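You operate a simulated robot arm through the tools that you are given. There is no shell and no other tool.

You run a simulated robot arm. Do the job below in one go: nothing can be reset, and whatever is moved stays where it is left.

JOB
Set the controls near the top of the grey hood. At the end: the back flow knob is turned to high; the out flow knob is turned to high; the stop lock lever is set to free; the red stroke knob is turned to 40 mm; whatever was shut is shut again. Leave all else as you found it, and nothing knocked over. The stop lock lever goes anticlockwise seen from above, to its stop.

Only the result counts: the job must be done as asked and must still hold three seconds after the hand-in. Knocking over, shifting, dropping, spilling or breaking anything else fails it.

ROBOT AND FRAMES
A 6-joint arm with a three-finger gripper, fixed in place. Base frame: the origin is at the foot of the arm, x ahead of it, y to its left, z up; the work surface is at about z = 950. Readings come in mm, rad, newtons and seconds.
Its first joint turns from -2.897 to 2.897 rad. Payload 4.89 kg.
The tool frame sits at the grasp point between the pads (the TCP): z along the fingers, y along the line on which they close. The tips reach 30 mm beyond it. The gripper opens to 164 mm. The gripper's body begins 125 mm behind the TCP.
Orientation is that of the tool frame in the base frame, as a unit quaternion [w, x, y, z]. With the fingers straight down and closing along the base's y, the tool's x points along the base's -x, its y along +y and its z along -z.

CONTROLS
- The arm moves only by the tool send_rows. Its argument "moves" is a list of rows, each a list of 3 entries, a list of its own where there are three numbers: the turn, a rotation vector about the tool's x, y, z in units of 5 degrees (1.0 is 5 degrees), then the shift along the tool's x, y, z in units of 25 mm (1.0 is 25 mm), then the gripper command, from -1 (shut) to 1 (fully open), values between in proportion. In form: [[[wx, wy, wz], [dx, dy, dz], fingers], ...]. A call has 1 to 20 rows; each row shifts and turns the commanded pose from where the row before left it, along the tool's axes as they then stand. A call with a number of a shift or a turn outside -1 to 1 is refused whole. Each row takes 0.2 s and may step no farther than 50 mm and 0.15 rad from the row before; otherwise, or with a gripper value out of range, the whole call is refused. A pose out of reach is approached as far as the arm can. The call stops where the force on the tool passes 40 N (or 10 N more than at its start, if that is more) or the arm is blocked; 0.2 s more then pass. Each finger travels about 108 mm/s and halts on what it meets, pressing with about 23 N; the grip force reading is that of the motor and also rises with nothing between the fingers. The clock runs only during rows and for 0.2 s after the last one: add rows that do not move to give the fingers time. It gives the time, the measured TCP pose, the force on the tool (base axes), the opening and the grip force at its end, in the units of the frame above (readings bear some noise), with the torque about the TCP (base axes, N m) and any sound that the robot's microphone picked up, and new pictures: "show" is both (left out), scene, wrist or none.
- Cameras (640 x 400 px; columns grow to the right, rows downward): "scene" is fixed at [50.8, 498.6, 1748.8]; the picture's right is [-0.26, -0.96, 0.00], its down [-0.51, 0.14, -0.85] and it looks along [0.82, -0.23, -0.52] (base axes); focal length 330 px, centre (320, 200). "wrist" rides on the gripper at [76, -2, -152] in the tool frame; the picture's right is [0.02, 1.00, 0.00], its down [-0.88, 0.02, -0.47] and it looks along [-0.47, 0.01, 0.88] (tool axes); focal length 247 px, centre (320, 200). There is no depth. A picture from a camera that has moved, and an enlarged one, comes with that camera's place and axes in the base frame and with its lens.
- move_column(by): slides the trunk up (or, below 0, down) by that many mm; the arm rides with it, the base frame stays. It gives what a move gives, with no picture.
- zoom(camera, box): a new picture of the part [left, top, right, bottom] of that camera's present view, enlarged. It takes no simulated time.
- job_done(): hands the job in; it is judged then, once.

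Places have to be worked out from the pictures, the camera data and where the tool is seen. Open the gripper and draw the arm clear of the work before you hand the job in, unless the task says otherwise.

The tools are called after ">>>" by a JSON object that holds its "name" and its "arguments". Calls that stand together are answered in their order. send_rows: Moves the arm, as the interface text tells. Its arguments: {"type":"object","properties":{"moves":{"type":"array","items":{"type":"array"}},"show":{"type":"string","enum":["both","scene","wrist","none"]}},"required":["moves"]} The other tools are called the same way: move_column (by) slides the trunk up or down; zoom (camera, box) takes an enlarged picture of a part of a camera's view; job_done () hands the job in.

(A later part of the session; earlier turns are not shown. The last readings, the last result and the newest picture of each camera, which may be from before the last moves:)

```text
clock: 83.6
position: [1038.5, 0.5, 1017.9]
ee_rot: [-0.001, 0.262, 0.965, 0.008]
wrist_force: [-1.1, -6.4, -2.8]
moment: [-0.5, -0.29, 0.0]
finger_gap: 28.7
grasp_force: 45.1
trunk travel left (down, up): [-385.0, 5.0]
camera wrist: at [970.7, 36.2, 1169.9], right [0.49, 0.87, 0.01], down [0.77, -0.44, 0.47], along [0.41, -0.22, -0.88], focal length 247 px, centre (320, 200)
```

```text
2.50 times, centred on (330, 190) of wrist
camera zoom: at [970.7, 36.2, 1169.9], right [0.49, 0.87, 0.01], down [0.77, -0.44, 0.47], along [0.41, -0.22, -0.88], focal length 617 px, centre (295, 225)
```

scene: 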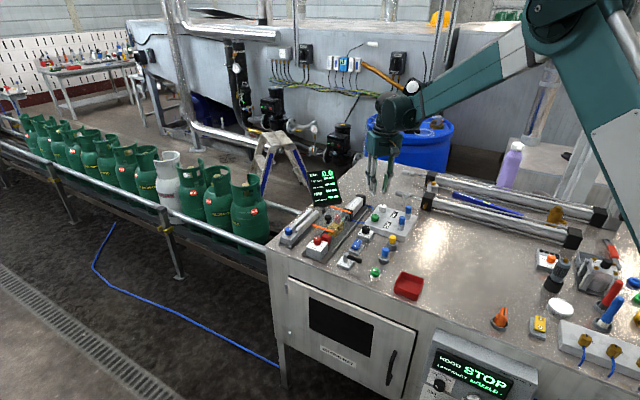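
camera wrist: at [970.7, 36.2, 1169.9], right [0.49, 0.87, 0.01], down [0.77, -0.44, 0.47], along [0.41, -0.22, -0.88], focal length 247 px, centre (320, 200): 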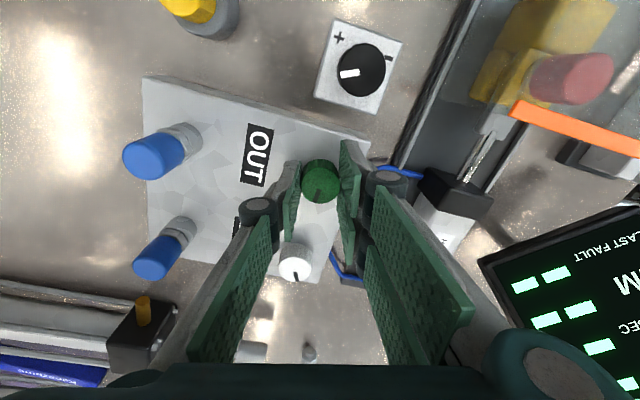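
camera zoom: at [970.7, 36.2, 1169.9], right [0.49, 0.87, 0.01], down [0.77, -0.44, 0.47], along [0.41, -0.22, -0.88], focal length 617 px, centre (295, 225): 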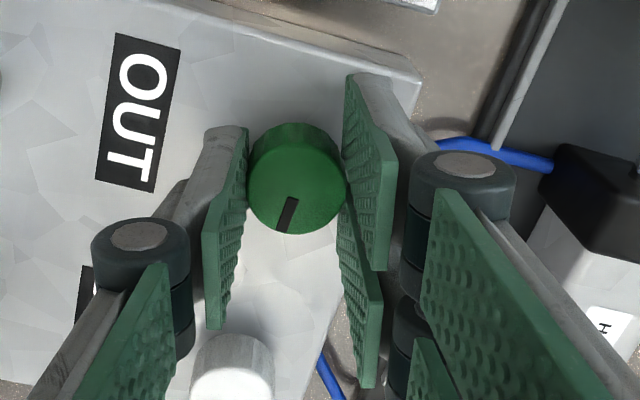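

It follows at +30°. I continue clockwise another 40°.

>>> {"name": "send_rows", "arguments": {"moves": [[[0, 0, 1], [0, 0, 0], -1], [[0, 0, 1], [0, 0, 0], -1], [[0, 0, 1], [0, 0, 0], -1], [[0, 0, 1], [0, 0, 0], -1], [[0, 0, 1], [0, 0, 0], -1], [[0, 0, 1], [0, 0, 0], -1], [[0, 0, 1], [0, 0, 0], -1], [[0, 0, 1], [0, 0, 0], -1], [[0, 0, 0], [0, 0, 0], -1]], "show": "wrist"}}

>>> {"name": "zoom", "arguments": {"camera": "wrist", "box": [230, 110, 430, 270]}}

```text
clock: 85.6
position: [1038.6, 1.4, 1017.9]
ee_rot: [-0.003, 0.577, 0.817, 0.006]
wrist_force: [23.9, 14.5, 19.2]
moment: [0.36, -0.72, 0.02]
finger_gap: 28.7
grasp_force: 45.1
trunk travel left (down, up): [-385.0, 5.0]
camera wrist: at [1010.7, 71.0, 1170.4], right [0.93, 0.36, 0.01], down [0.31, -0.83, 0.46], along [0.17, -0.43, -0.89], focal length 247 px, centre (320, 200)
```

wrist: 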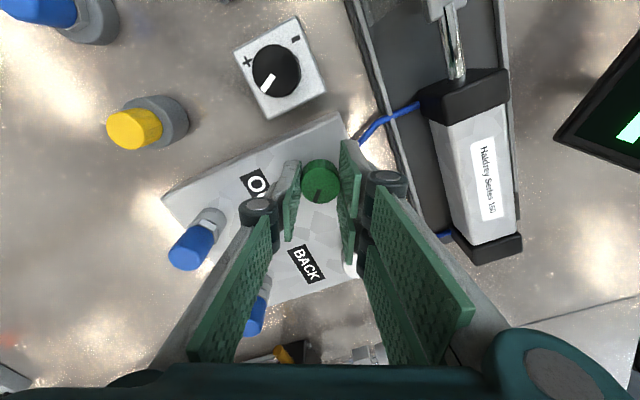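

```text
2.50 times, centred on (330, 190) of wrist
camera zoom: at [1010.7, 71.0, 1170.4], right [0.93, 0.36, 0.01], down [0.31, -0.83, 0.46], along [0.17, -0.43, -0.89], focal length 617 px, centre (295, 225)
```

zoom: 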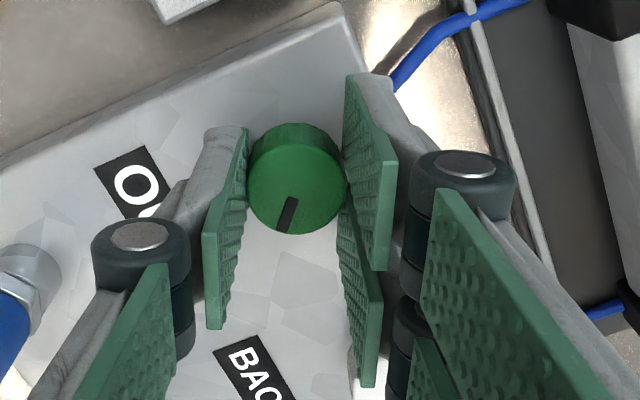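

Still following at +70°. I relieve the side load and continue clockwise 40°.

>>> {"name": "send_rows", "arguments": {"moves": [[[0, 0, 0], [0.02, 0.09, -0.04], -1], [[0, 0, 1], [0, 0, 0], -1], [[0, 0, 1], [0, 0, 0], -1], [[0, 0, 1], [0, 0, 0], -1], [[0, 0, 1], [0, 0, 0], -1], [[0, 0, 1], [0, 0, 0], -1], [[0, 0, 1], [0, 0, 0], -1], [[0, 0, 1], [0, 0, 0], -1], [[0, 0, 1], [0, 0, 0], -1], [[0, 0, 0], [0, 0, 0], -1]], "show": "wrist"}}

>>> {"name": "zoom", "arguments": {"camera": "wrist", "box": [230, 110, 430, 270]}}

```text
clock: 87.8
position: [1039.3, 2.0, 1019.8]
ee_rot: [-0.005, 0.822, 0.57, 0.005]
wrist_force: [-29.5, -7.0, -27.2]
moment: [-0.24, 0.65, -0.01]
finger_gap: 28.6
grasp_force: 45.3
trunk travel left (down, up): [-385.0, 5.0]
camera wrist: at [1064.4, 72.0, 1171.4], right [0.94, -0.33, 0.0], down [-0.29, -0.84, 0.46], along [-0.15, -0.43, -0.89], focal length 247 px, centre (320, 200)
```

wrist: 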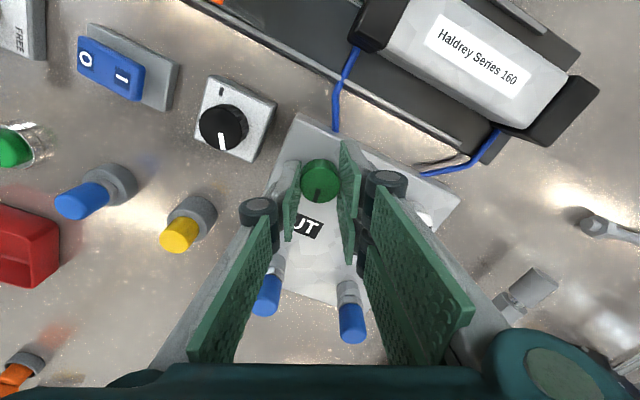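

```text
2.50 times, centred on (330, 190) of wrist
camera zoom: at [1064.4, 72.0, 1171.4], right [0.94, -0.33, 0.0], down [-0.29, -0.84, 0.46], along [-0.15, -0.43, -0.89], focal length 617 px, centre (295, 225)
```

zoom: 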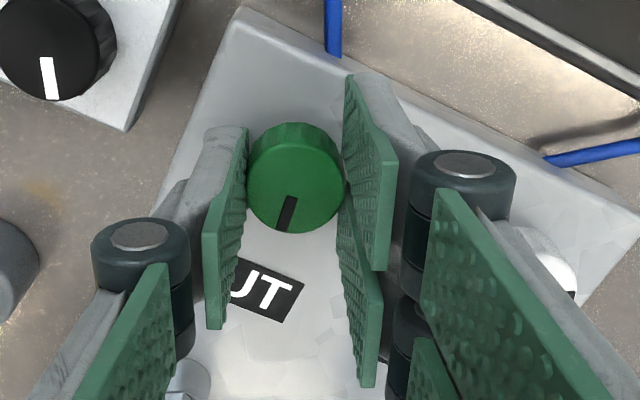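

Still no stop at +110°. I relieve the load and continue another 40°.

>>> {"name": "send_rows", "arguments": {"moves": [[[0, 0, 0], [-0.05, -0.09, 0.07], -1], [[0, 0, 1], [0, 0, 0], -1], [[0, 0, 1], [0, 0, 0], -1], [[0, 0, 1], [0, 0, 0], -1], [[0, 0, 1], [0, 0, 0], -1], [[0, 0, 1], [0, 0, 0], -1], [[0, 0, 1], [0, 0, 0], -1], [[0, 0, 0], [0, 0, 0], -1]], "show": "wrist"}}

>>> {"name": "zoom", "arguments": {"camera": "wrist", "box": [230, 110, 430, 270]}}

```text
clock: 88.8
position: [1038.7, 0.8, 1018.7]
ee_rot: [-0.005, 0.887, 0.461, 0.004]
wrist_force: [3.5, -0.8, 5.2]
moment: [-0.48, -0.2, 0.01]
finger_gap: 28.3
grasp_force: 45.2
trunk travel left (down, up): [-385.0, 5.0]
stopped in row 5: the force on the tool passed its limit at 52 N (the readings are from after the stop); the commanded pose is now the measured one
camera wrist: at [1080.3, 62.2, 1170.5], right [0.83, -0.56, 0.0], down [-0.49, -0.74, 0.46], along [-0.26, -0.38, -0.89], focal length 247 px, centre (320, 200)
```

wrist: 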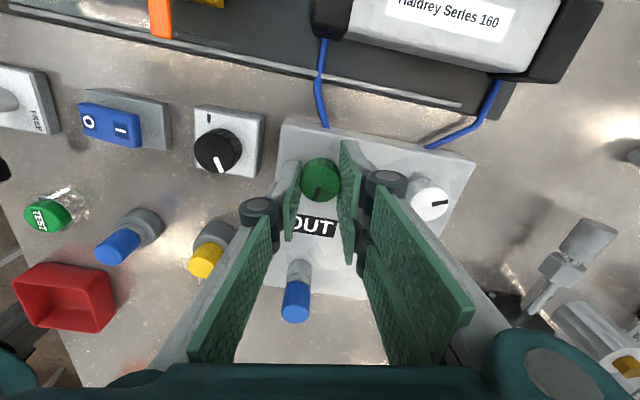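

```text
2.50 times, centred on (330, 190) of wrist
camera zoom: at [1080.3, 62.2, 1170.5], right [0.83, -0.56, 0.0], down [-0.49, -0.74, 0.46], along [-0.26, -0.38, -0.89], focal length 617 px, centre (295, 225)
```

zoom: 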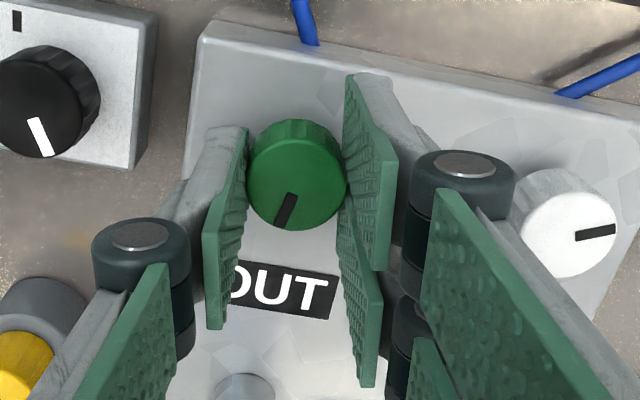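

Limit tripped on side load only (torque ≈ 0, pointer still following at ~+125°). I continue clockwise with the load now relieved.

>>> {"name": "send_rows", "arguments": {"moves": [[[0, 0, 1], [0, 0, 0], -1], [[0, 0, 1], [0, 0, 0], -1], [[0, 0, 1], [0, 0, 0], -1], [[0, 0, 1], [0, 0, 0], -1], [[0, 0, 0], [0, 0, 0], -1]], "show": "none"}}

```text
clock: 90.0
position: [1039.0, 0.0, 1019.9]
ee_rot: [-0.006, 0.954, 0.3, 0.005]
wrist_force: [17.4, -6.9, 11.6]
moment: [0.15, -0.96, -0.01]
finger_gap: 28.3
grasp_force: 45.0
trunk travel left (down, up): [-385.0, 5.0]
```

Still free at +145°. I relieve the load and go 20° more, to near the wrist limit.

>>> {"name": "send_rows", "arguments": {"moves": [[[0, 0, 0], [0.03, 0.05, -0.04], -1], [[0, 0, 1], [0, 0, 0], -1], [[0, 0, 1], [0, 0, 0], -1], [[0, 0, 1], [0, 0, 0], -1], [[0, 0, 1], [0, 0, 0], -1], [[0, 0, 0], [0, 0, 0], -1]], "show": "wrist"}}

>>> {"name": "zoom", "arguments": {"camera": "wrist", "box": [230, 110, 430, 270]}}

```text
clock: 91.4
position: [1040.3, -0.4, 1020.3]
ee_rot: [-0.007, 0.991, 0.131, 0.003]
wrist_force: [-0.2, -4.3, -14.0]
moment: [-0.04, -0.34, 0.43]
finger_gap: 29.0
grasp_force: 44.6
trunk travel left (down, up): [-385.0, 5.0]
camera wrist: at [1112.9, 20.1, 1170.7], right [0.28, -0.96, -0.01], down [-0.85, -0.25, 0.47], along [-0.45, -0.12, -0.88], focal length 247 px, centre (320, 200)
```

wrist: 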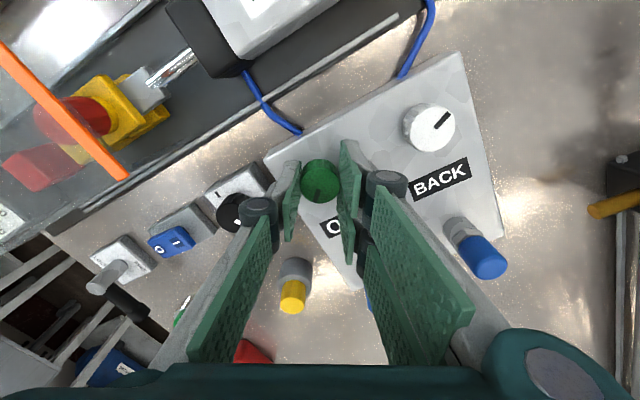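

```text
2.50 times, centred on (330, 190) of wrist
camera zoom: at [1112.9, 20.1, 1170.7], right [0.28, -0.96, -0.01], down [-0.85, -0.25, 0.47], along [-0.45, -0.12, -0.88], focal length 617 px, centre (295, 225)
```

zoom: 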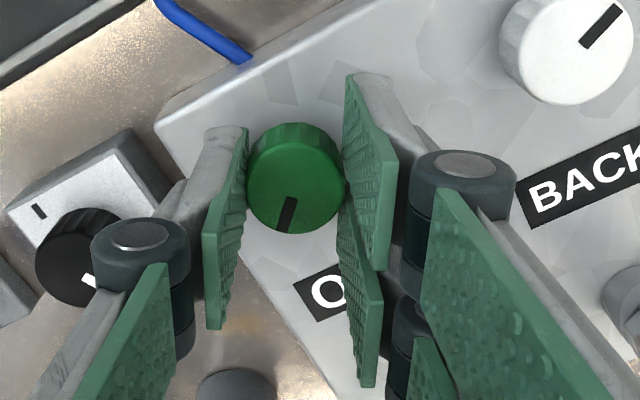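

Torque +0.43 N·m now opposes: the clockwise stop is reached, with the pointer ≈135° clockwise of the operator's "up" – the typical maximum end (same sense as the "+" knob). I release and lift.

>>> {"name": "send_rows", "arguments": {"moves": [[[0, 0, 0], [0, 0, 0], -0.463], [[0, 0, 0], [0, 0, 0], -0.463], [[0, 0, 0], [0, 0, -0.5], -0.463], [[0, 0, 0], [0, 0, -0.8], -0.463], [[0, 0, 0], [0, 0, -0.8], -0.463], [[0, 0, 0], [0, 0, -0.8], -0.463], [[0, 0, 0], [0, 0, -0.8], -0.463], [[0, 0, 0], [0, 0, -0.8], -0.463], [[0, 0, 0], [0, 0, -0.8], -0.463], [[0, 0, 0], [0, 0, 0], -0.463]], "show": "both"}}

>>> {"name": "zoom", "arguments": {"camera": "wrist", "box": [260, 80, 440, 220]}}

>>> {"name": "zoom", "arguments": {"camera": "scene", "box": [345, 190, 425, 255]}}

```text
clock: 93.6
position: [1039.1, -1.3, 1152.5]
ee_rot: [-0.007, 0.991, 0.131, 0.004]
wrist_force: [-2.3, 0.5, 0.6]
moment: [-0.03, -0.05, -0.01]
finger_gap: 44.0
grasp_force: 0.1
trunk travel left (down, up): [-385.0, 5.0]
camera wrist: at [1111.6, 18.8, 1304.0], right [0.28, -0.96, -0.01], down [-0.85, -0.25, 0.47], along [-0.45, -0.12, -0.88], focal length 247 px, centre (320, 200)
```

scene: 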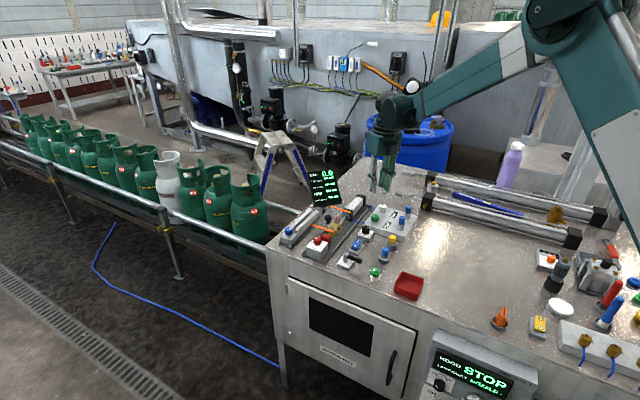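
wrist: 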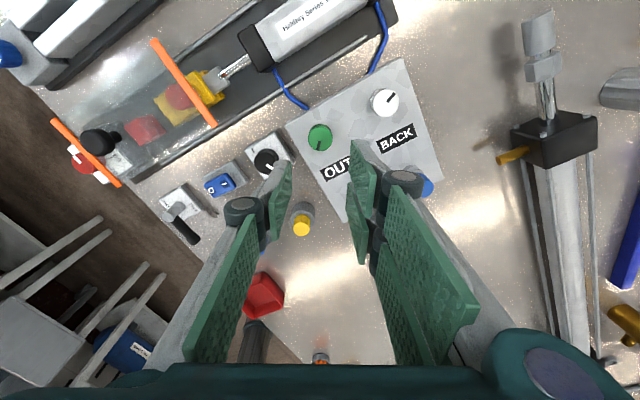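

```text
2.86 times, centred on (350, 150) of wrist
camera zoom: at [1111.6, 18.8, 1304.0], right [0.28, -0.96, -0.01], down [-0.85, -0.25, 0.47], along [-0.45, -0.12, -0.88], focal length 706 px, centre (234, 343)
```

zoom: 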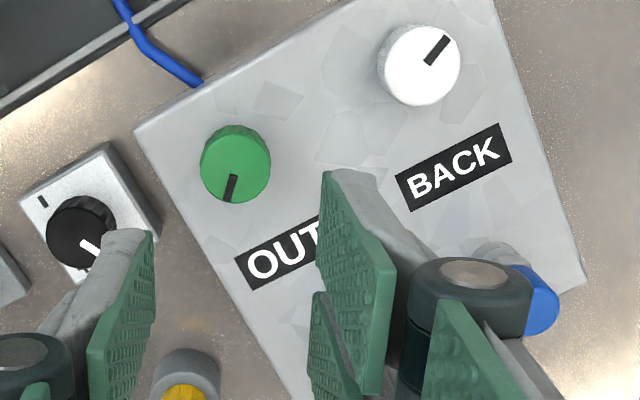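

```text
6.15 times, centred on (385, 222) of scene
camera zoom: at [50.8, 498.6, 1748.8], right [-0.26, -0.96, 0.0], down [-0.51, 0.14, -0.85], along [0.82, -0.23, -0.52], focal length 2030 px, centre (-80, 62)
```

zoom: 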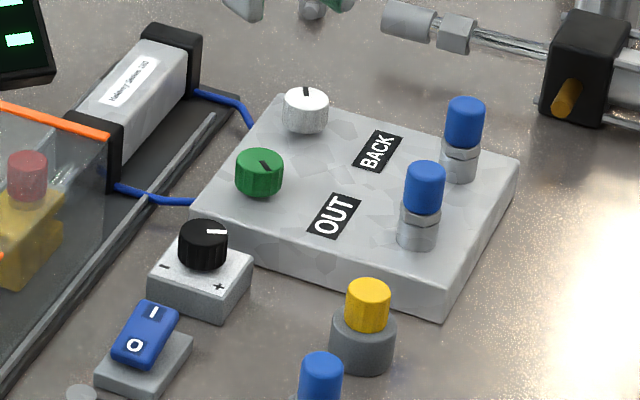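

The OUT (green) knob is at its clockwise stop. Now I rewind the wrist (about −150°) before handling the white BACK knob.

>>> {"name": "send_rows", "arguments": {"moves": [[[0, 0, -1], [0, 0, 0], -0.463], [[0, 0, -1], [0, 0, 0], -0.463], [[0, 0, -1], [0, 0, 0], -0.463], [[0, 0, -1], [0, 0, 0], -0.463], [[0, 0, -1], [0, 0, 0], -0.463], [[0, 0, -1], [0, 0, 0], -0.463], [[0, 0, -1], [0, 0, 0], -0.463], [[0, 0, -1], [0, 0, 0], -0.463], [[0, 0, -1], [0, 0, 0], -0.463], [[0, 0, -1], [0, 0, 0], -0.463], [[0, 0, -1], [0, 0, 0], -0.463], [[0, 0, -1], [0, 0, 0], -0.463], [[0, 0, -1], [0, 0, 0], -0.463], [[0, 0, -1], [0, 0, 0], -0.463], [[0, 0, -1], [0, 0, 0], -0.463], [[0, 0, -1], [0, 0, 0], -0.463], [[0, 0, -1], [0, 0, 0], -0.463], [[0, 0, -1], [0, 0, 0], -0.463], [[0, 0, -1], [0, 0, 0], -0.463], [[0, 0, -1], [0, 0, 0], -0.463]], "show": "none"}}

>>> {"name": "send_rows", "arguments": {"moves": [[[0, 0, -1], [0, 0, 0], -0.463], [[0, 0, -1], [0, 0, 0], -0.463], [[0, 0, -1], [0, 0, 0], -0.463], [[0, 0, -1], [0, 0, 0], -0.463], [[0, 0, -1], [0, 0, 0], -0.463], [[0, 0, -1], [0, 0, 0], -0.463], [[0, 0, -1], [0, 0, 0], -0.463], [[0, 0, -1], [0, 0, 0], -0.463], [[0, 0, -1], [0, 0, 0], -0.463], [[0, 0, -1], [0, 0, 0], -0.463], [[0, 0, -1], [0, 0, 0], -0.463], [[0, 0, -1], [0, 0, 0], -0.463], [[0, 0, -1], [0, 0, 0], -0.463], [[0, 0, 0], [0, 0, 0], -0.463]], "show": "wrist"}}

```text
clock: 97.8
position: [1039.0, -1.9, 1152.1]
ee_rot: [-0.002, 0.536, 0.844, 0.007]
wrist_force: [-0.6, 0.1, -0.1]
moment: [-0.02, -0.02, -0.01]
finger_gap: 44.2
grasp_force: 0.1
trunk travel left (down, up): [-385.0, 5.0]
```

```text
clock: 100.8
position: [1039.1, -1.3, 1153.7]
ee_rot: [0.002, -0.001, 1.0, 0.007]
wrist_force: [0.3, -0.1, -0.4]
moment: [-0.02, -0.01, 0.01]
finger_gap: 43.9
grasp_force: 0.0
trunk travel left (down, up): [-385.0, 5.0]
camera wrist: at [961.8, -5.3, 1302.5], right [-0.02, 1.0, 0.01], down [0.88, 0.01, 0.48], along [0.48, 0.02, -0.88], focal length 247 px, centre (320, 200)
```

wrist: 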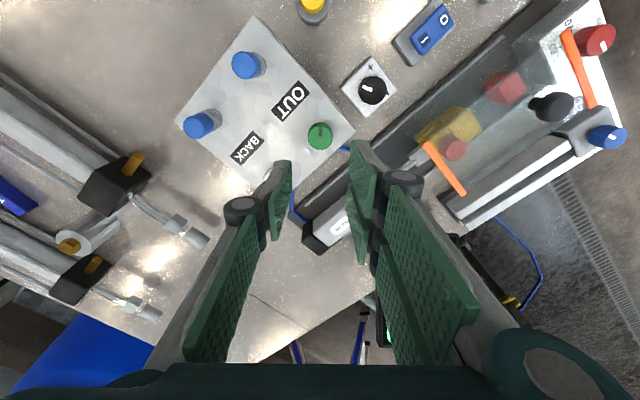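

I test the reach: move above the white knob at (1100, −59) with the tool vertical.

>>> {"name": "send_rows", "arguments": {"moves": [[[0, 0, 0], [-0.61, -0.58, 0], -0.463], [[0, 0, 0], [-0.61, -0.58, 0], -0.463], [[0, 0, 0], [-0.61, -0.58, 0], -0.463], [[0, 0, 0], [-0.61, -0.58, 0], -0.463], [[0, 0, 0], [0, 0, 0], -0.463]], "show": "wrist"}}

```text
clock: 102.0
position: [1099.8, -60.0, 1152.3]
ee_rot: [0.001, 0.0, 1.0, 0.007]
wrist_force: [0.4, -0.6, -0.2]
moment: [0.08, 0.01, 0.02]
finger_gap: 44.0
grasp_force: 0.0
trunk travel left (down, up): [-385.0, 5.0]
camera wrist: at [1022.4, -64.2, 1302.7], right [-0.02, 1.0, 0.01], down [0.88, 0.01, 0.48], along [0.48, 0.02, -0.88], focal length 247 px, centre (320, 200)
```

wrist: 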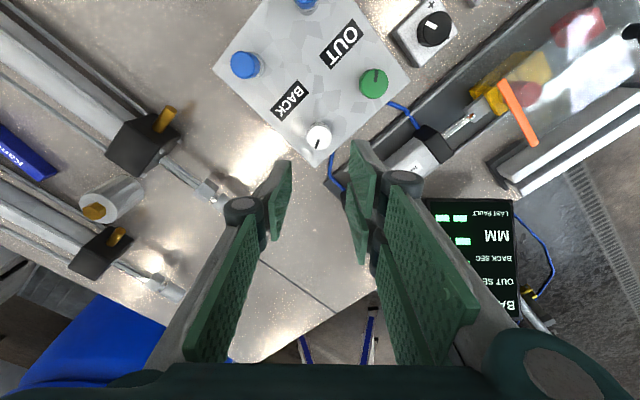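

Reach is fine with the tool vertical. The white knob is at about (1097, −60). I descend to check height.

>>> {"name": "send_rows", "arguments": {"moves": [[[0, 0, 0], [0.05, 0, 0.9], -0.463], [[0, 0, 0], [0.03, 0, 0.9], -0.463], [[0, 0, 0], [0, 0, 0.9], -0.463], [[0, 0, 0], [0, 0, 0.9], -0.463], [[0, 0, 0], [0, 0, 0], -0.463]], "show": "wrist"}}

>>> {"name": "zoom", "arguments": {"camera": "wrist", "box": [230, 110, 430, 270]}}

>>> {"name": "zoom", "arguments": {"camera": "scene", "box": [345, 160, 425, 245]}}

```text
clock: 103.2
position: [1098.6, -58.6, 1061.5]
ee_rot: [0.002, 0.0, 1.0, 0.007]
wrist_force: [0.2, -0.7, -0.4]
moment: [0.03, 0.06, 0.02]
finger_gap: 44.2
grasp_force: 0.1
trunk travel left (down, up): [-385.0, 5.0]
camera wrist: at [1021.3, -61.1, 1211.2], right [-0.02, 1.0, 0.01], down [0.88, 0.01, 0.48], along [0.48, 0.02, -0.88], focal length 247 px, centre (320, 200)
```

wrist: 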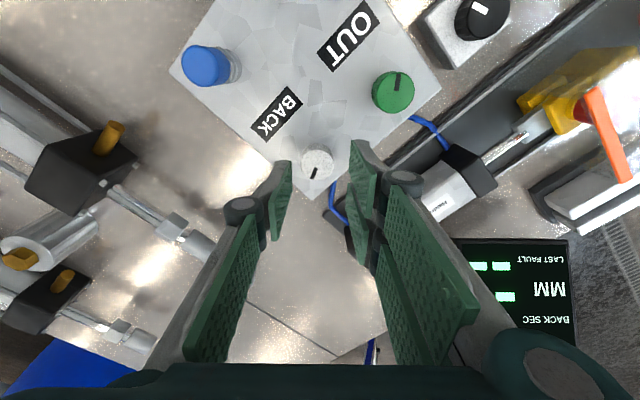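

```text
2.50 times, centred on (330, 190) of wrist
camera zoom: at [1021.3, -61.1, 1211.2], right [-0.02, 1.0, 0.01], down [0.88, 0.01, 0.48], along [0.48, 0.02, -0.88], focal length 617 px, centre (295, 225)
```

zoom: 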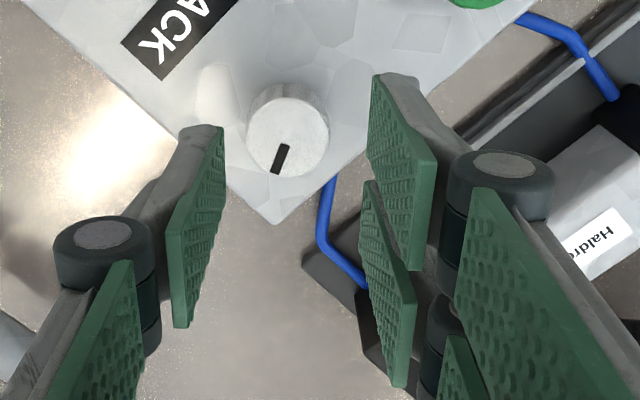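

```text
4.71 times, centred on (385, 202) of scene
camera zoom: at [50.8, 498.6, 1748.8], right [-0.26, -0.96, 0.0], down [-0.51, 0.14, -0.85], along [0.82, -0.23, -0.52], focal length 1552 px, centre (14, 188)
```

zoom: 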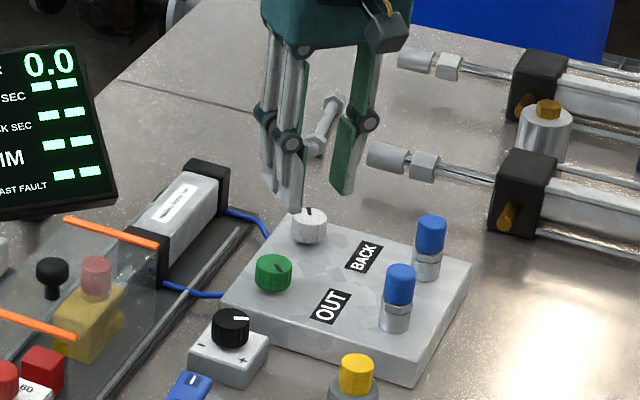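

Aligned within ~1–3 mm. I descend to straddle the white knob with a small −y correction.

>>> {"name": "send_rows", "arguments": {"moves": [[[0, 0, 0], [0, -0.08, 0.4], -0.463], [[0, 0, 0], [0, 0, 0.4], -0.463], [[0, 0, 0], [0, 0, 0.4], -0.463], [[0, 0, 0], [0, 0, 0.4], -0.463], [[0, 0, 0], [0, 0, 0.1], -0.463], [[0, 0, 0], [0, 0, 0], -0.463]], "show": "wrist"}}

>>> {"name": "zoom", "arguments": {"camera": "wrist", "box": [230, 110, 430, 270]}}

>>> {"name": "zoom", "arguments": {"camera": "scene", "box": [345, 160, 425, 245]}}

```text
clock: 104.6
position: [1099.4, -60.4, 1018.4]
ee_rot: [0.002, 0.0, 1.0, 0.007]
wrist_force: [1.1, 0.8, -0.6]
moment: [-0.04, -0.01, 0.01]
finger_gap: 44.1
grasp_force: 0.0
trunk travel left (down, up): [-385.0, 5.0]
camera wrist: at [1021.8, -63.2, 1169.2], right [-0.02, 1.0, 0.01], down [0.88, 0.01, 0.48], along [0.48, 0.02, -0.88], focal length 247 px, centre (320, 200)
```

wrist: 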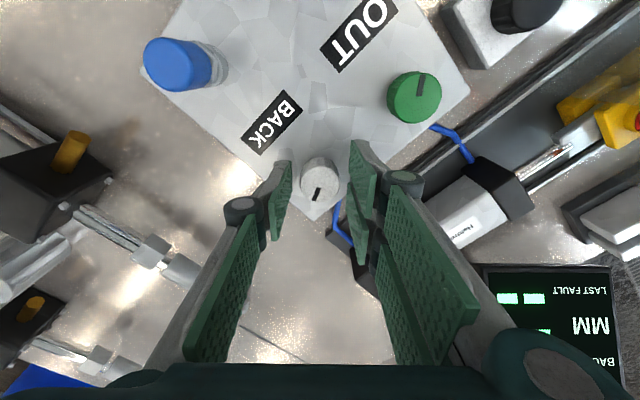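

```text
2.50 times, centred on (330, 190) of wrist
camera zoom: at [1021.8, -63.2, 1169.2], right [-0.02, 1.0, 0.01], down [0.88, 0.01, 0.48], along [0.48, 0.02, -0.88], focal length 617 px, centre (295, 225)
```

zoom: 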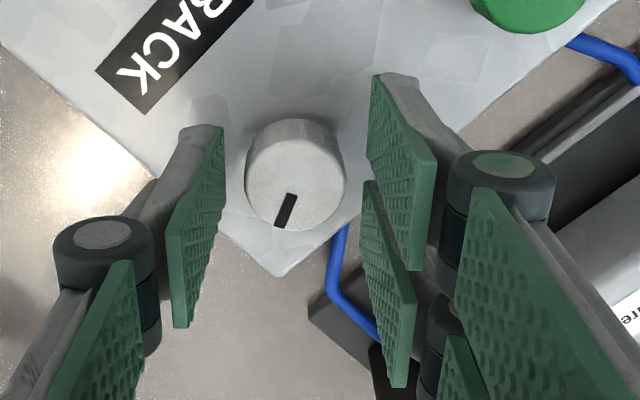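

```text
4.71 times, centred on (385, 202) of scene
camera zoom: at [50.8, 498.6, 1748.8], right [-0.26, -0.96, 0.0], down [-0.51, 0.14, -0.85], along [0.82, -0.23, -0.52], focal length 1552 px, centre (14, 188)
```

zoom: 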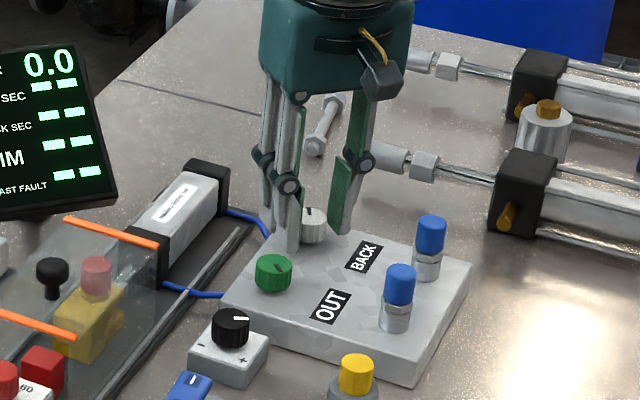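

Well centred (≈1 mm). I nudge −0.8 mm in y and close on the white knob.

>>> {"name": "send_rows", "arguments": {"moves": [[[0, 0, 0], [0, -0.03, 0], -0.463], [[0, 0, 0], [0, 0, 0], -0.7], [[0, 0, 0], [0, 0, 0], -1], [[0, 0, 0], [0, 0, 0], -1], [[0, 0, 0], [0, 0, 0], -1]], "show": "wrist"}}

>>> {"name": "zoom", "arguments": {"camera": "wrist", "box": [230, 110, 430, 270]}}

```text
clock: 105.8
position: [1099.1, -60.7, 1019.5]
ee_rot: [0.003, 0.0, 1.0, 0.007]
wrist_force: [0.8, -0.2, 0.7]
moment: [-0.14, -0.1, -0.01]
finger_gap: 28.5
grasp_force: 45.2
trunk travel left (down, up): [-385.0, 5.0]
camera wrist: at [1021.4, -63.6, 1169.5], right [-0.02, 1.0, 0.01], down [0.88, 0.01, 0.48], along [0.48, 0.02, -0.88], focal length 247 px, centre (320, 200)
```

wrist: 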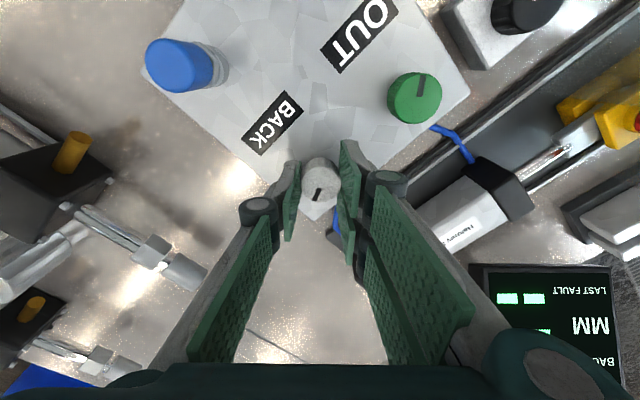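

```text
2.50 times, centred on (330, 190) of wrist
camera zoom: at [1021.4, -63.6, 1169.5], right [-0.02, 1.0, 0.01], down [0.88, 0.01, 0.48], along [0.48, 0.02, -0.88], focal length 617 px, centre (295, 225)
```

zoom: 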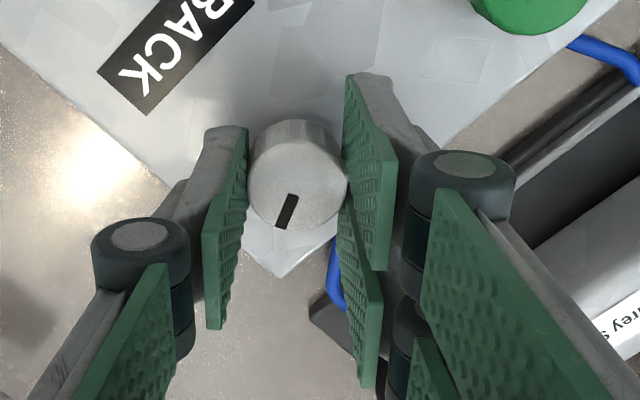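

Clean grip with no side load. I rotate the BACK knob clockwise in stages as with the green one.

>>> {"name": "send_rows", "arguments": {"moves": [[[0, 0, 1], [0, 0, 0], -1], [[0, 0, 1], [0, 0, 0], -1], [[0, 0, 1], [0, 0, 0], -1], [[0, 0, 1], [0, 0, 0], -1], [[0, 0, 1], [0, 0, 0], -1], [[0, 0, 1], [0, 0, 0], -1], [[0, 0, 1], [0, 0, 0], -1], [[0, 0, 1], [0, 0, 0], -1], [[0, 0, 0], [0, 0, 0], -1]], "show": "none"}}

```text
clock: 107.8
position: [1099.3, -60.8, 1019.7]
ee_rot: [0.0, 0.342, 0.94, 0.007]
wrist_force: [-10.4, 10.4, -6.1]
moment: [0.06, 0.17, 0.03]
finger_gap: 28.5
grasp_force: 45.0
trunk travel left (down, up): [-385.0, 5.0]
```

40° done, moderate load. I correct slightly and continue 35°.

>>> {"name": "send_rows", "arguments": {"moves": [[[0, 0, 0], [0.05, 0, 0.02], -1], [[0, 0, 1], [0, 0, 0], -1], [[0, 0, 1], [0, 0, 0], -1], [[0, 0, 1], [0, 0, 0], -1], [[0, 0, 1], [0, 0, 0], -1], [[0, 0, 1], [0, 0, 0], -1], [[0, 0, 1], [0, 0, 0], -1], [[0, 0, 1], [0, 0, 0], -1], [[0, 0, 0], [0, 0, 0], -1]], "show": "wrist"}}

>>> {"name": "zoom", "arguments": {"camera": "wrist", "box": [230, 110, 430, 270]}}

```text
clock: 109.8
position: [1098.2, -59.0, 1019.4]
ee_rot: [-0.001, 0.609, 0.793, 0.007]
wrist_force: [0.8, 0.8, 3.2]
moment: [-0.3, -0.24, 0.03]
finger_gap: 28.4
grasp_force: 45.0
trunk travel left (down, up): [-385.0, 5.0]
stopped in row 9: the force on the tool passed its limit at 41 N (the readings are from after the stop); the commanded pose is now the measured one
camera wrist: at [1076.2, 12.0, 1170.7], right [0.96, 0.28, 0.01], down [0.24, -0.85, 0.46], along [0.14, -0.44, -0.89], focal length 247 px, centre (320, 200)
```

wrist: 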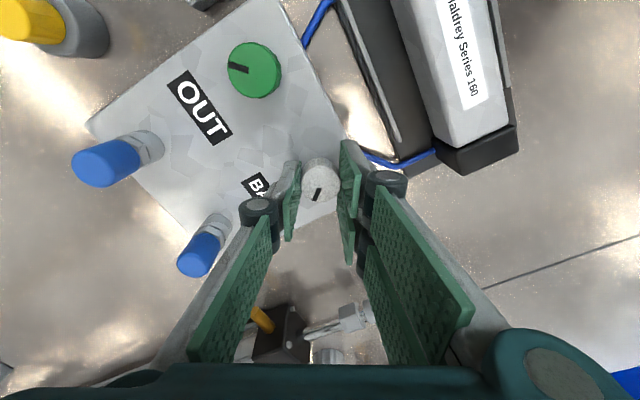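

```text
2.50 times, centred on (330, 190) of wrist
camera zoom: at [1076.2, 12.0, 1170.7], right [0.96, 0.28, 0.01], down [0.24, -0.85, 0.46], along [0.14, -0.44, -0.89], focal length 617 px, centre (295, 225)
```

zoom: 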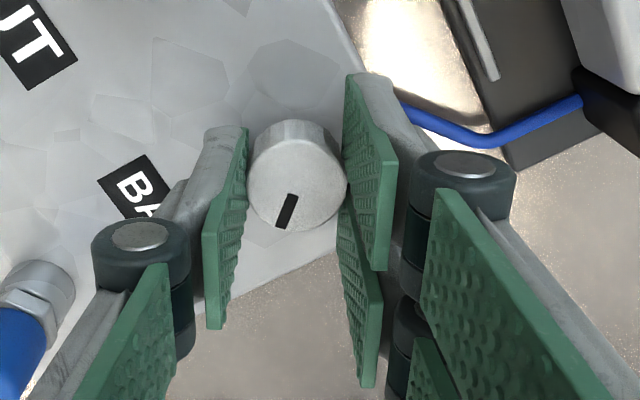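

75° done; the load has been reset. I continue 30° more.

>>> {"name": "send_rows", "arguments": {"moves": [[[0, 0, 1], [0, 0, 0], -1], [[0, 0, 1], [0, 0, 0], -1], [[0, 0, 1], [0, 0, 0], -1], [[0, 0, 1], [0, 0, 0], -1], [[0, 0, 1], [0, 0, 0], -1], [[0, 0, 1], [0, 0, 0], -1], [[0, 0, 0], [0, 0, 0], -1]], "show": "none"}}

```text
clock: 111.4
position: [1099.6, -60.4, 1019.8]
ee_rot: [-0.004, 0.794, 0.608, 0.007]
wrist_force: [11.9, 3.5, 6.4]
moment: [0.19, -0.38, 0.0]
finger_gap: 28.6
grasp_force: 44.7
trunk travel left (down, up): [-385.0, 5.0]
```

105° done. Small correction and another 30°.

>>> {"name": "send_rows", "arguments": {"moves": [[[0, 0, 0], [0.02, 0.04, -0.02], -1], [[0, 0, 1], [0, 0, 0], -1], [[0, 0, 1], [0, 0, 0], -1], [[0, 0, 1], [0, 0, 0], -1], [[0, 0, 1], [0, 0, 0], -1], [[0, 0, 1], [0, 0, 0], -1], [[0, 0, 1], [0, 0, 0], -1], [[0, 0, 0], [0, 0, 0], -1]], "show": "wrist"}}

>>> {"name": "zoom", "arguments": {"camera": "wrist", "box": [230, 110, 430, 270]}}

```text
clock: 113.2
position: [1099.7, -60.8, 1019.2]
ee_rot: [-0.006, 0.924, 0.383, 0.005]
wrist_force: [-26.1, -1.5, -17.3]
moment: [0.01, 0.62, 0.0]
finger_gap: 28.7
grasp_force: 45.0
trunk travel left (down, up): [-385.0, 5.0]
camera wrist: at [1151.3, -6.1, 1170.9], right [0.72, -0.69, -0.01], down [-0.61, -0.64, 0.46], along [-0.32, -0.33, -0.89], focal length 247 px, centre (320, 200)
```

wrist: 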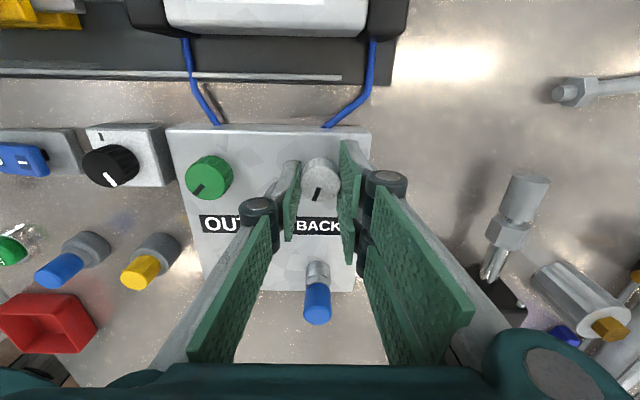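

```text
2.50 times, centred on (330, 190) of wrist
camera zoom: at [1151.3, -6.1, 1170.9], right [0.72, -0.69, -0.01], down [-0.61, -0.64, 0.46], along [-0.32, -0.33, -0.89], focal length 617 px, centre (295, 225)
```

zoom: 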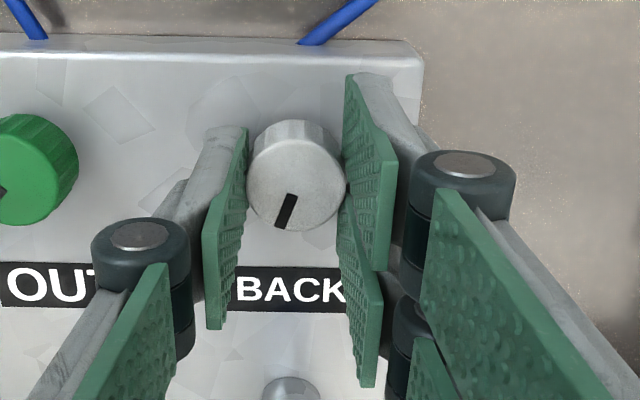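

135° done; the green pointer sits at lower-left of the text frame (225°) and the white one is ~22° short. I relieve and turn 30° more to its stop.

>>> {"name": "send_rows", "arguments": {"moves": [[[0, 0, 0], [-0.06, -0.06, 0.05], -1], [[0, 0, 1], [0, 0, 0], -1], [[0, 0, 1], [0, 0, 0], -1], [[0, 0, 1], [0, 0, 0], -1], [[0, 0, 1], [0, 0, 0], -1], [[0, 0, 0.8], [0, 0, 0], -1], [[0, 0, 0], [0, 0, 0], -1]], "show": "wrist"}}

>>> {"name": "zoom", "arguments": {"camera": "wrist", "box": [230, 110, 430, 270]}}

```text
clock: 114.0
position: [1099.7, -61.2, 1020.5]
ee_rot: [-0.005, 0.956, 0.293, 0.006]
wrist_force: [3.2, -1.7, 5.6]
moment: [-0.53, 0.54, -0.01]
finger_gap: 28.7
grasp_force: 44.7
trunk travel left (down, up): [-385.0, 5.0]
stopped in row 4: the force on the tool passed its limit at 43 N (the readings are from after the stop); the commanded pose is now the measured one
camera wrist: at [1159.8, -17.0, 1170.9], right [0.58, -0.82, -0.01], down [-0.72, -0.52, 0.46], along [-0.38, -0.26, -0.89], focal length 247 px, centre (320, 200)
```

wrist: 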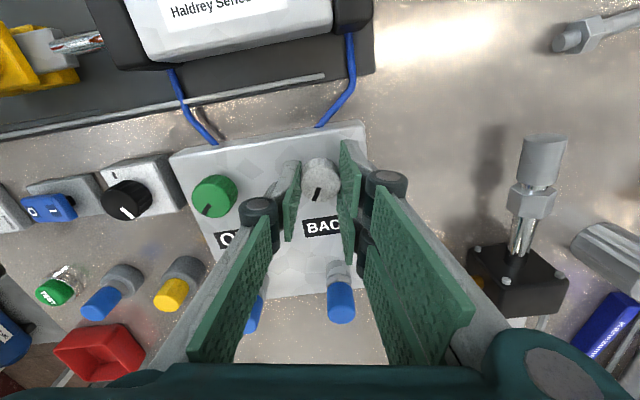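

```text
2.50 times, centred on (330, 190) of wrist
camera zoom: at [1159.8, -17.0, 1170.9], right [0.58, -0.82, -0.01], down [-0.72, -0.52, 0.46], along [-0.38, -0.26, -0.89], focal length 617 px, centre (295, 225)
```

zoom: 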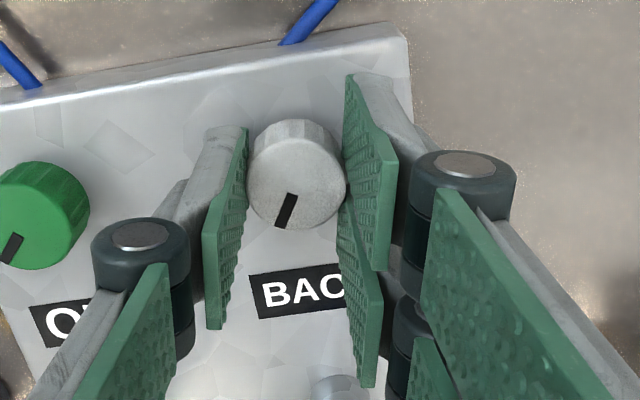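

Load reset at +146°. I turn the last ~16° to the stop.

>>> {"name": "send_rows", "arguments": {"moves": [[[0, 0, 1], [0, 0, 0], -1], [[0, 0, 1], [0, 0, 0], -1], [[0, 0, 1], [0, 0, 0], -1], [[0, 0, 0.5], [0, 0, 0], -1], [[0, 0, 0], [0, 0, 0], -1]], "show": "wrist"}}

>>> {"name": "zoom", "arguments": {"camera": "wrist", "box": [230, 110, 430, 270]}}

```text
clock: 115.2
position: [1099.6, -59.3, 1019.3]
ee_rot: [-0.006, 0.989, 0.145, 0.006]
wrist_force: [8.5, -3.5, 8.5]
moment: [-0.26, -0.02, 0.39]
finger_gap: 28.7
grasp_force: 45.3
trunk travel left (down, up): [-385.0, 5.0]
camera wrist: at [1170.1, -38.1, 1170.6], right [0.31, -0.95, -0.01], down [-0.84, -0.28, 0.46], along [-0.44, -0.13, -0.89], focal length 247 px, centre (320, 200)
```

wrist: 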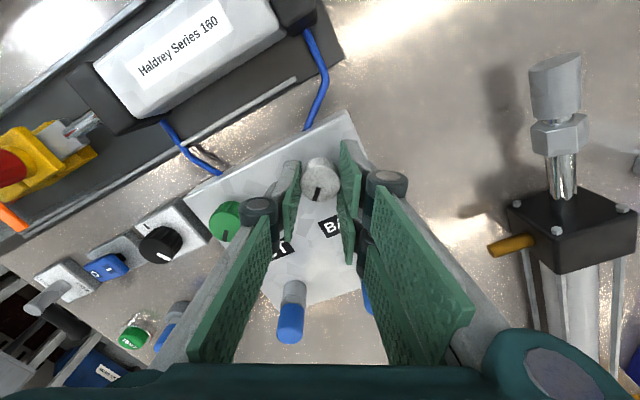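

```text
2.50 times, centred on (330, 190) of wrist
camera zoom: at [1170.1, -38.1, 1170.6], right [0.31, -0.95, -0.01], down [-0.84, -0.28, 0.46], along [-0.44, -0.13, -0.89], focal length 617 px, centre (295, 225)
```

zoom: 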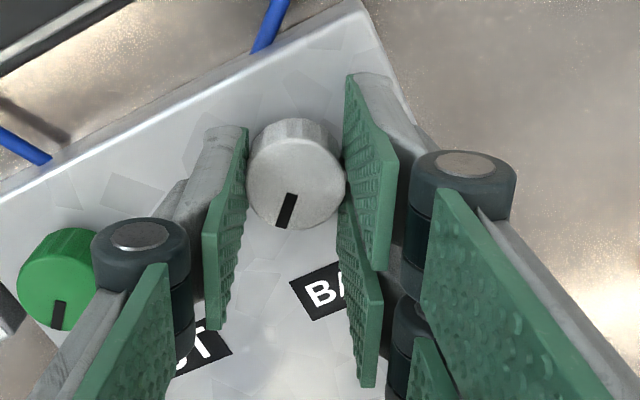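

Torque +0.39 N·m: white's clockwise stop is reached and both pointers look parallel. I release, lift, and check.

>>> {"name": "send_rows", "arguments": {"moves": [[[0, 0, 0], [0, 0, 0], -0.463], [[0, 0, 0], [0, 0, 0], -0.463], [[0, 0, 0], [0, 0, -0.5], -0.463], [[0, 0, 0], [0, 0, -0.8], -0.463], [[0, 0, 0], [0, 0, -0.8], -0.463], [[0, 0, 0], [0, 0, -0.8], -0.463], [[0, 0, 0], [0, 0, -0.8], -0.463], [[0, 0, 0], [0, 0, -0.8], -0.463], [[0, 0, 0], [0, 0, -0.8], -0.463], [[0, 0, 0], [0, 0, -0.8], -0.463], [[0, 0, 0], [0, 0, -0.8], -0.463], [[0, 0, 0], [0, 0, 0], -0.463]], "show": "both"}}

>>> {"name": "zoom", "arguments": {"camera": "wrist", "box": [220, 80, 400, 220]}}

>>> {"name": "zoom", "arguments": {"camera": "scene", "box": [270, 180, 430, 285]}}

```text
clock: 117.8
position: [1098.4, -63.0, 1190.5]
ee_rot: [-0.006, 0.989, 0.145, 0.006]
wrist_force: [-0.5, -1.4, 0.1]
moment: [0.01, -0.07, 0.02]
finger_gap: 43.9
grasp_force: 0.0
trunk travel left (down, up): [-385.0, 5.0]
camera wrist: at [1168.8, -41.0, 1342.0], right [0.31, -0.95, -0.01], down [-0.84, -0.28, 0.46], along [-0.44, -0.13, -0.89], focal length 247 px, centre (320, 200)
```

scene: 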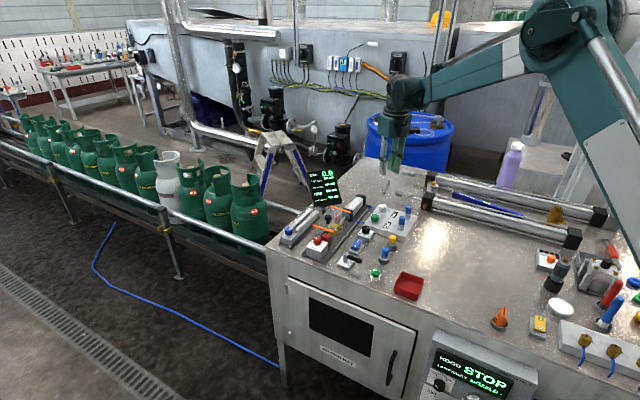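
wrist: 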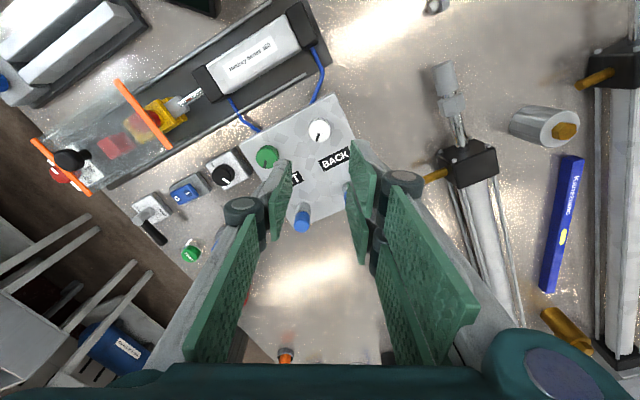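

```text
2.86 times, centred on (310, 150) of wrist
camera zoom: at [1168.8, -41.0, 1342.0], right [0.31, -0.95, -0.01], down [-0.84, -0.28, 0.46], along [-0.44, -0.13, -0.89], focal length 706 px, centre (349, 343)
```

zoom: 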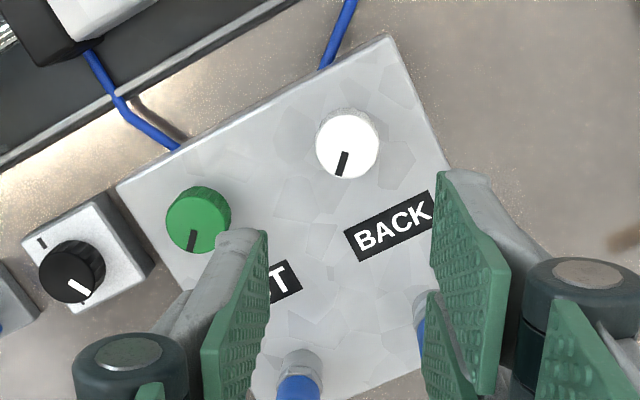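

```text
3.81 times, centred on (350, 232) of scene
camera zoom: at [50.8, 498.6, 1748.8], right [-0.26, -0.96, 0.0], down [-0.51, 0.14, -0.85], along [0.82, -0.23, -0.52], focal length 1256 px, centre (206, 76)
```

zoom: 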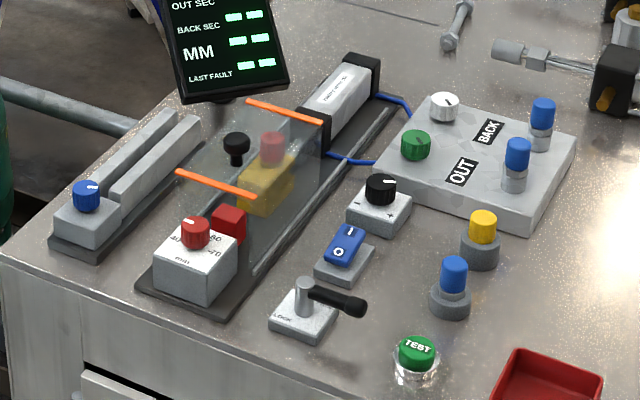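

Both flow knobs sit at their clockwise stops, the hood, lever and dial look unchanged. I take very tight zooms around both knobs once more for any scale marks and to confirm nothing else moved.

>>> {"name": "zoom", "arguments": {"camera": "wrist", "box": [245, 135, 285, 175]}}

>>> {"name": "zoom", "arguments": {"camera": "wrist", "box": [300, 105, 345, 150]}}

>>> {"name": "zoom", "arguments": {"camera": "wrist", "box": [30, 60, 260, 250]}}

>>> {"name": "zoom", "arguments": {"camera": "scene", "box": [300, 160, 350, 215]}}

```text
10.00 times, centred on (265, 155) of wrist
camera zoom: at [1168.8, -41.0, 1342.0], right [0.31, -0.95, -0.01], down [-0.84, -0.28, 0.46], along [-0.44, -0.13, -0.89], focal length 2470 px, centre (870, 650)
```

zoom: 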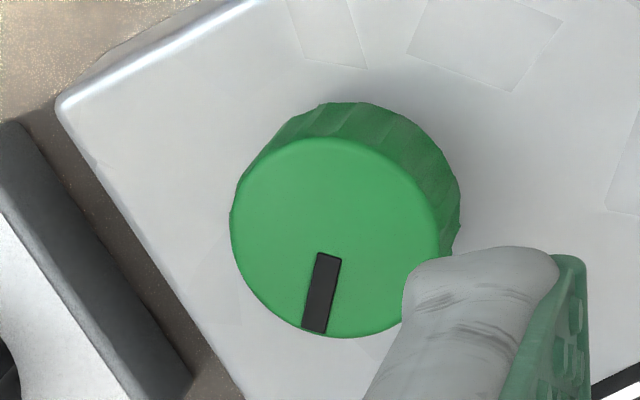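

```text
8.89 times, centred on (322, 128) of wrist
camera zoom: at [1168.8, -41.0, 1342.0], right [0.31, -0.95, -0.01], down [-0.84, -0.28, 0.46], along [-0.44, -0.13, -0.89], focal length 2195 px, centre (298, 844)
```

zoom: 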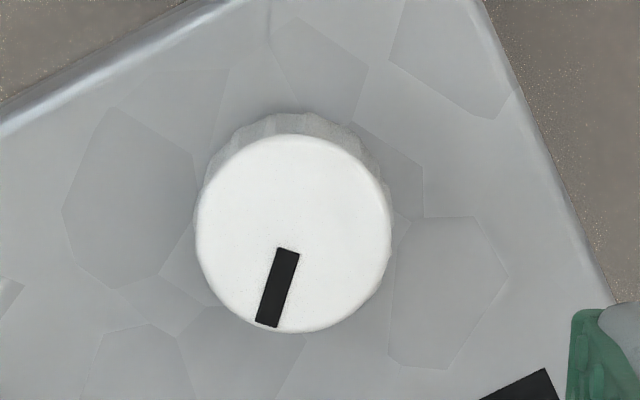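

```text
2.11 times, centred on (145, 155) of wrist
camera zoom: at [1168.8, -41.0, 1342.0], right [0.31, -0.95, -0.01], down [-0.84, -0.28, 0.46], along [-0.44, -0.13, -0.89], focal length 520 px, centre (688, 295)
```

zoom: 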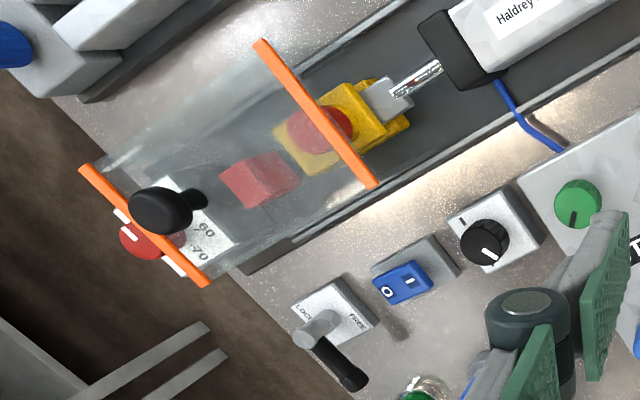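

```text
7.27 times, centred on (325, 188) of scene
camera zoom: at [50.8, 498.6, 1748.8], right [-0.26, -0.96, 0.0], down [-0.51, 0.14, -0.85], along [0.82, -0.23, -0.52], focal length 2399 px, centre (284, 291)
```

zoom: 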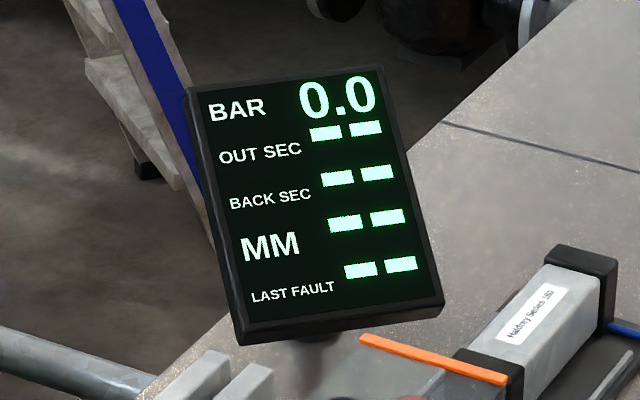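

I tilt to a straight-down view above the plate to compare both pointer angles accurately.

>>> {"name": "send_rows", "arguments": {"moves": [[[0, 0.93, 0], [0, 0, -0.2], 0], [[0, 0.93, 0], [0, 0, -0.2], 0.5], [[0, 0.93, 0], [0, 0, -0.2], 1], [[0, 0.93, 0], [0, 0, -0.2], 1], [[0, 0.93, 0], [0, 0, -0.2], 1], [[0, 0.93, 0], [0, 0, 0], 1], [[0, 0, 0], [0, 0, 0], 1]], "show": "wrist"}}

>>> {"name": "zoom", "arguments": {"camera": "wrist", "box": [245, 140, 365, 240]}}

```text
clock: 119.5
position: [1093.9, -64.8, 1215.9]
ee_rot: [-0.041, 0.959, 0.139, 0.245]
wrist_force: [0.0, -0.7, 0.7]
moment: [0.01, 0.01, 0.0]
finger_gap: 164.1
grasp_force: 0.0
trunk travel left (down, up): [-385.0, 5.0]
camera wrist: at [1087.9, -65.2, 1384.5], right [0.3, -0.95, 0.0], down [-0.95, -0.3, -0.01], along [0.01, 0.0, -1.0], focal length 247 px, centre (320, 200)
```

wrist: 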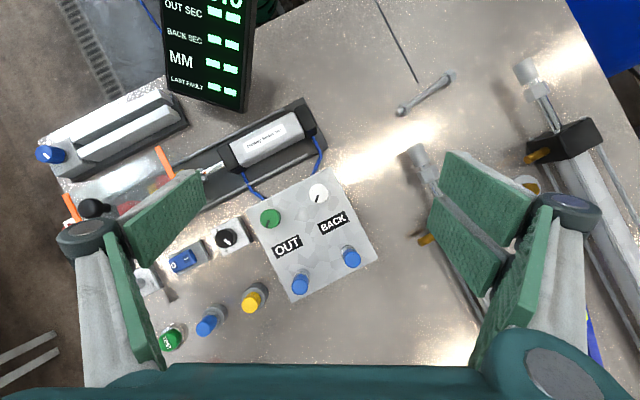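

```text
4.00 times, centred on (305, 190) of wrist
camera zoom: at [1087.9, -65.2, 1384.5], right [0.3, -0.95, 0.0], down [-0.95, -0.3, -0.01], along [0.01, 0.0, -1.0], focal length 988 px, centre (380, 240)
```

zoom: 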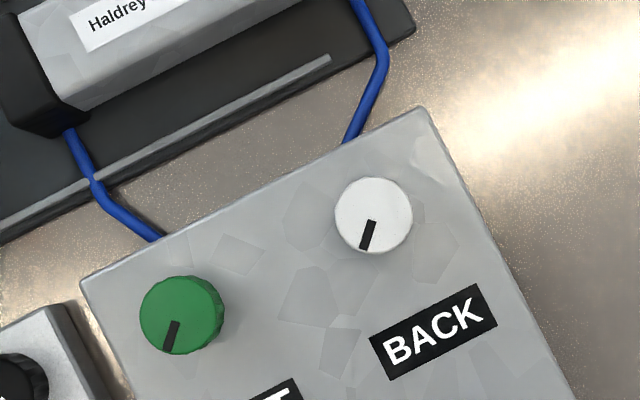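

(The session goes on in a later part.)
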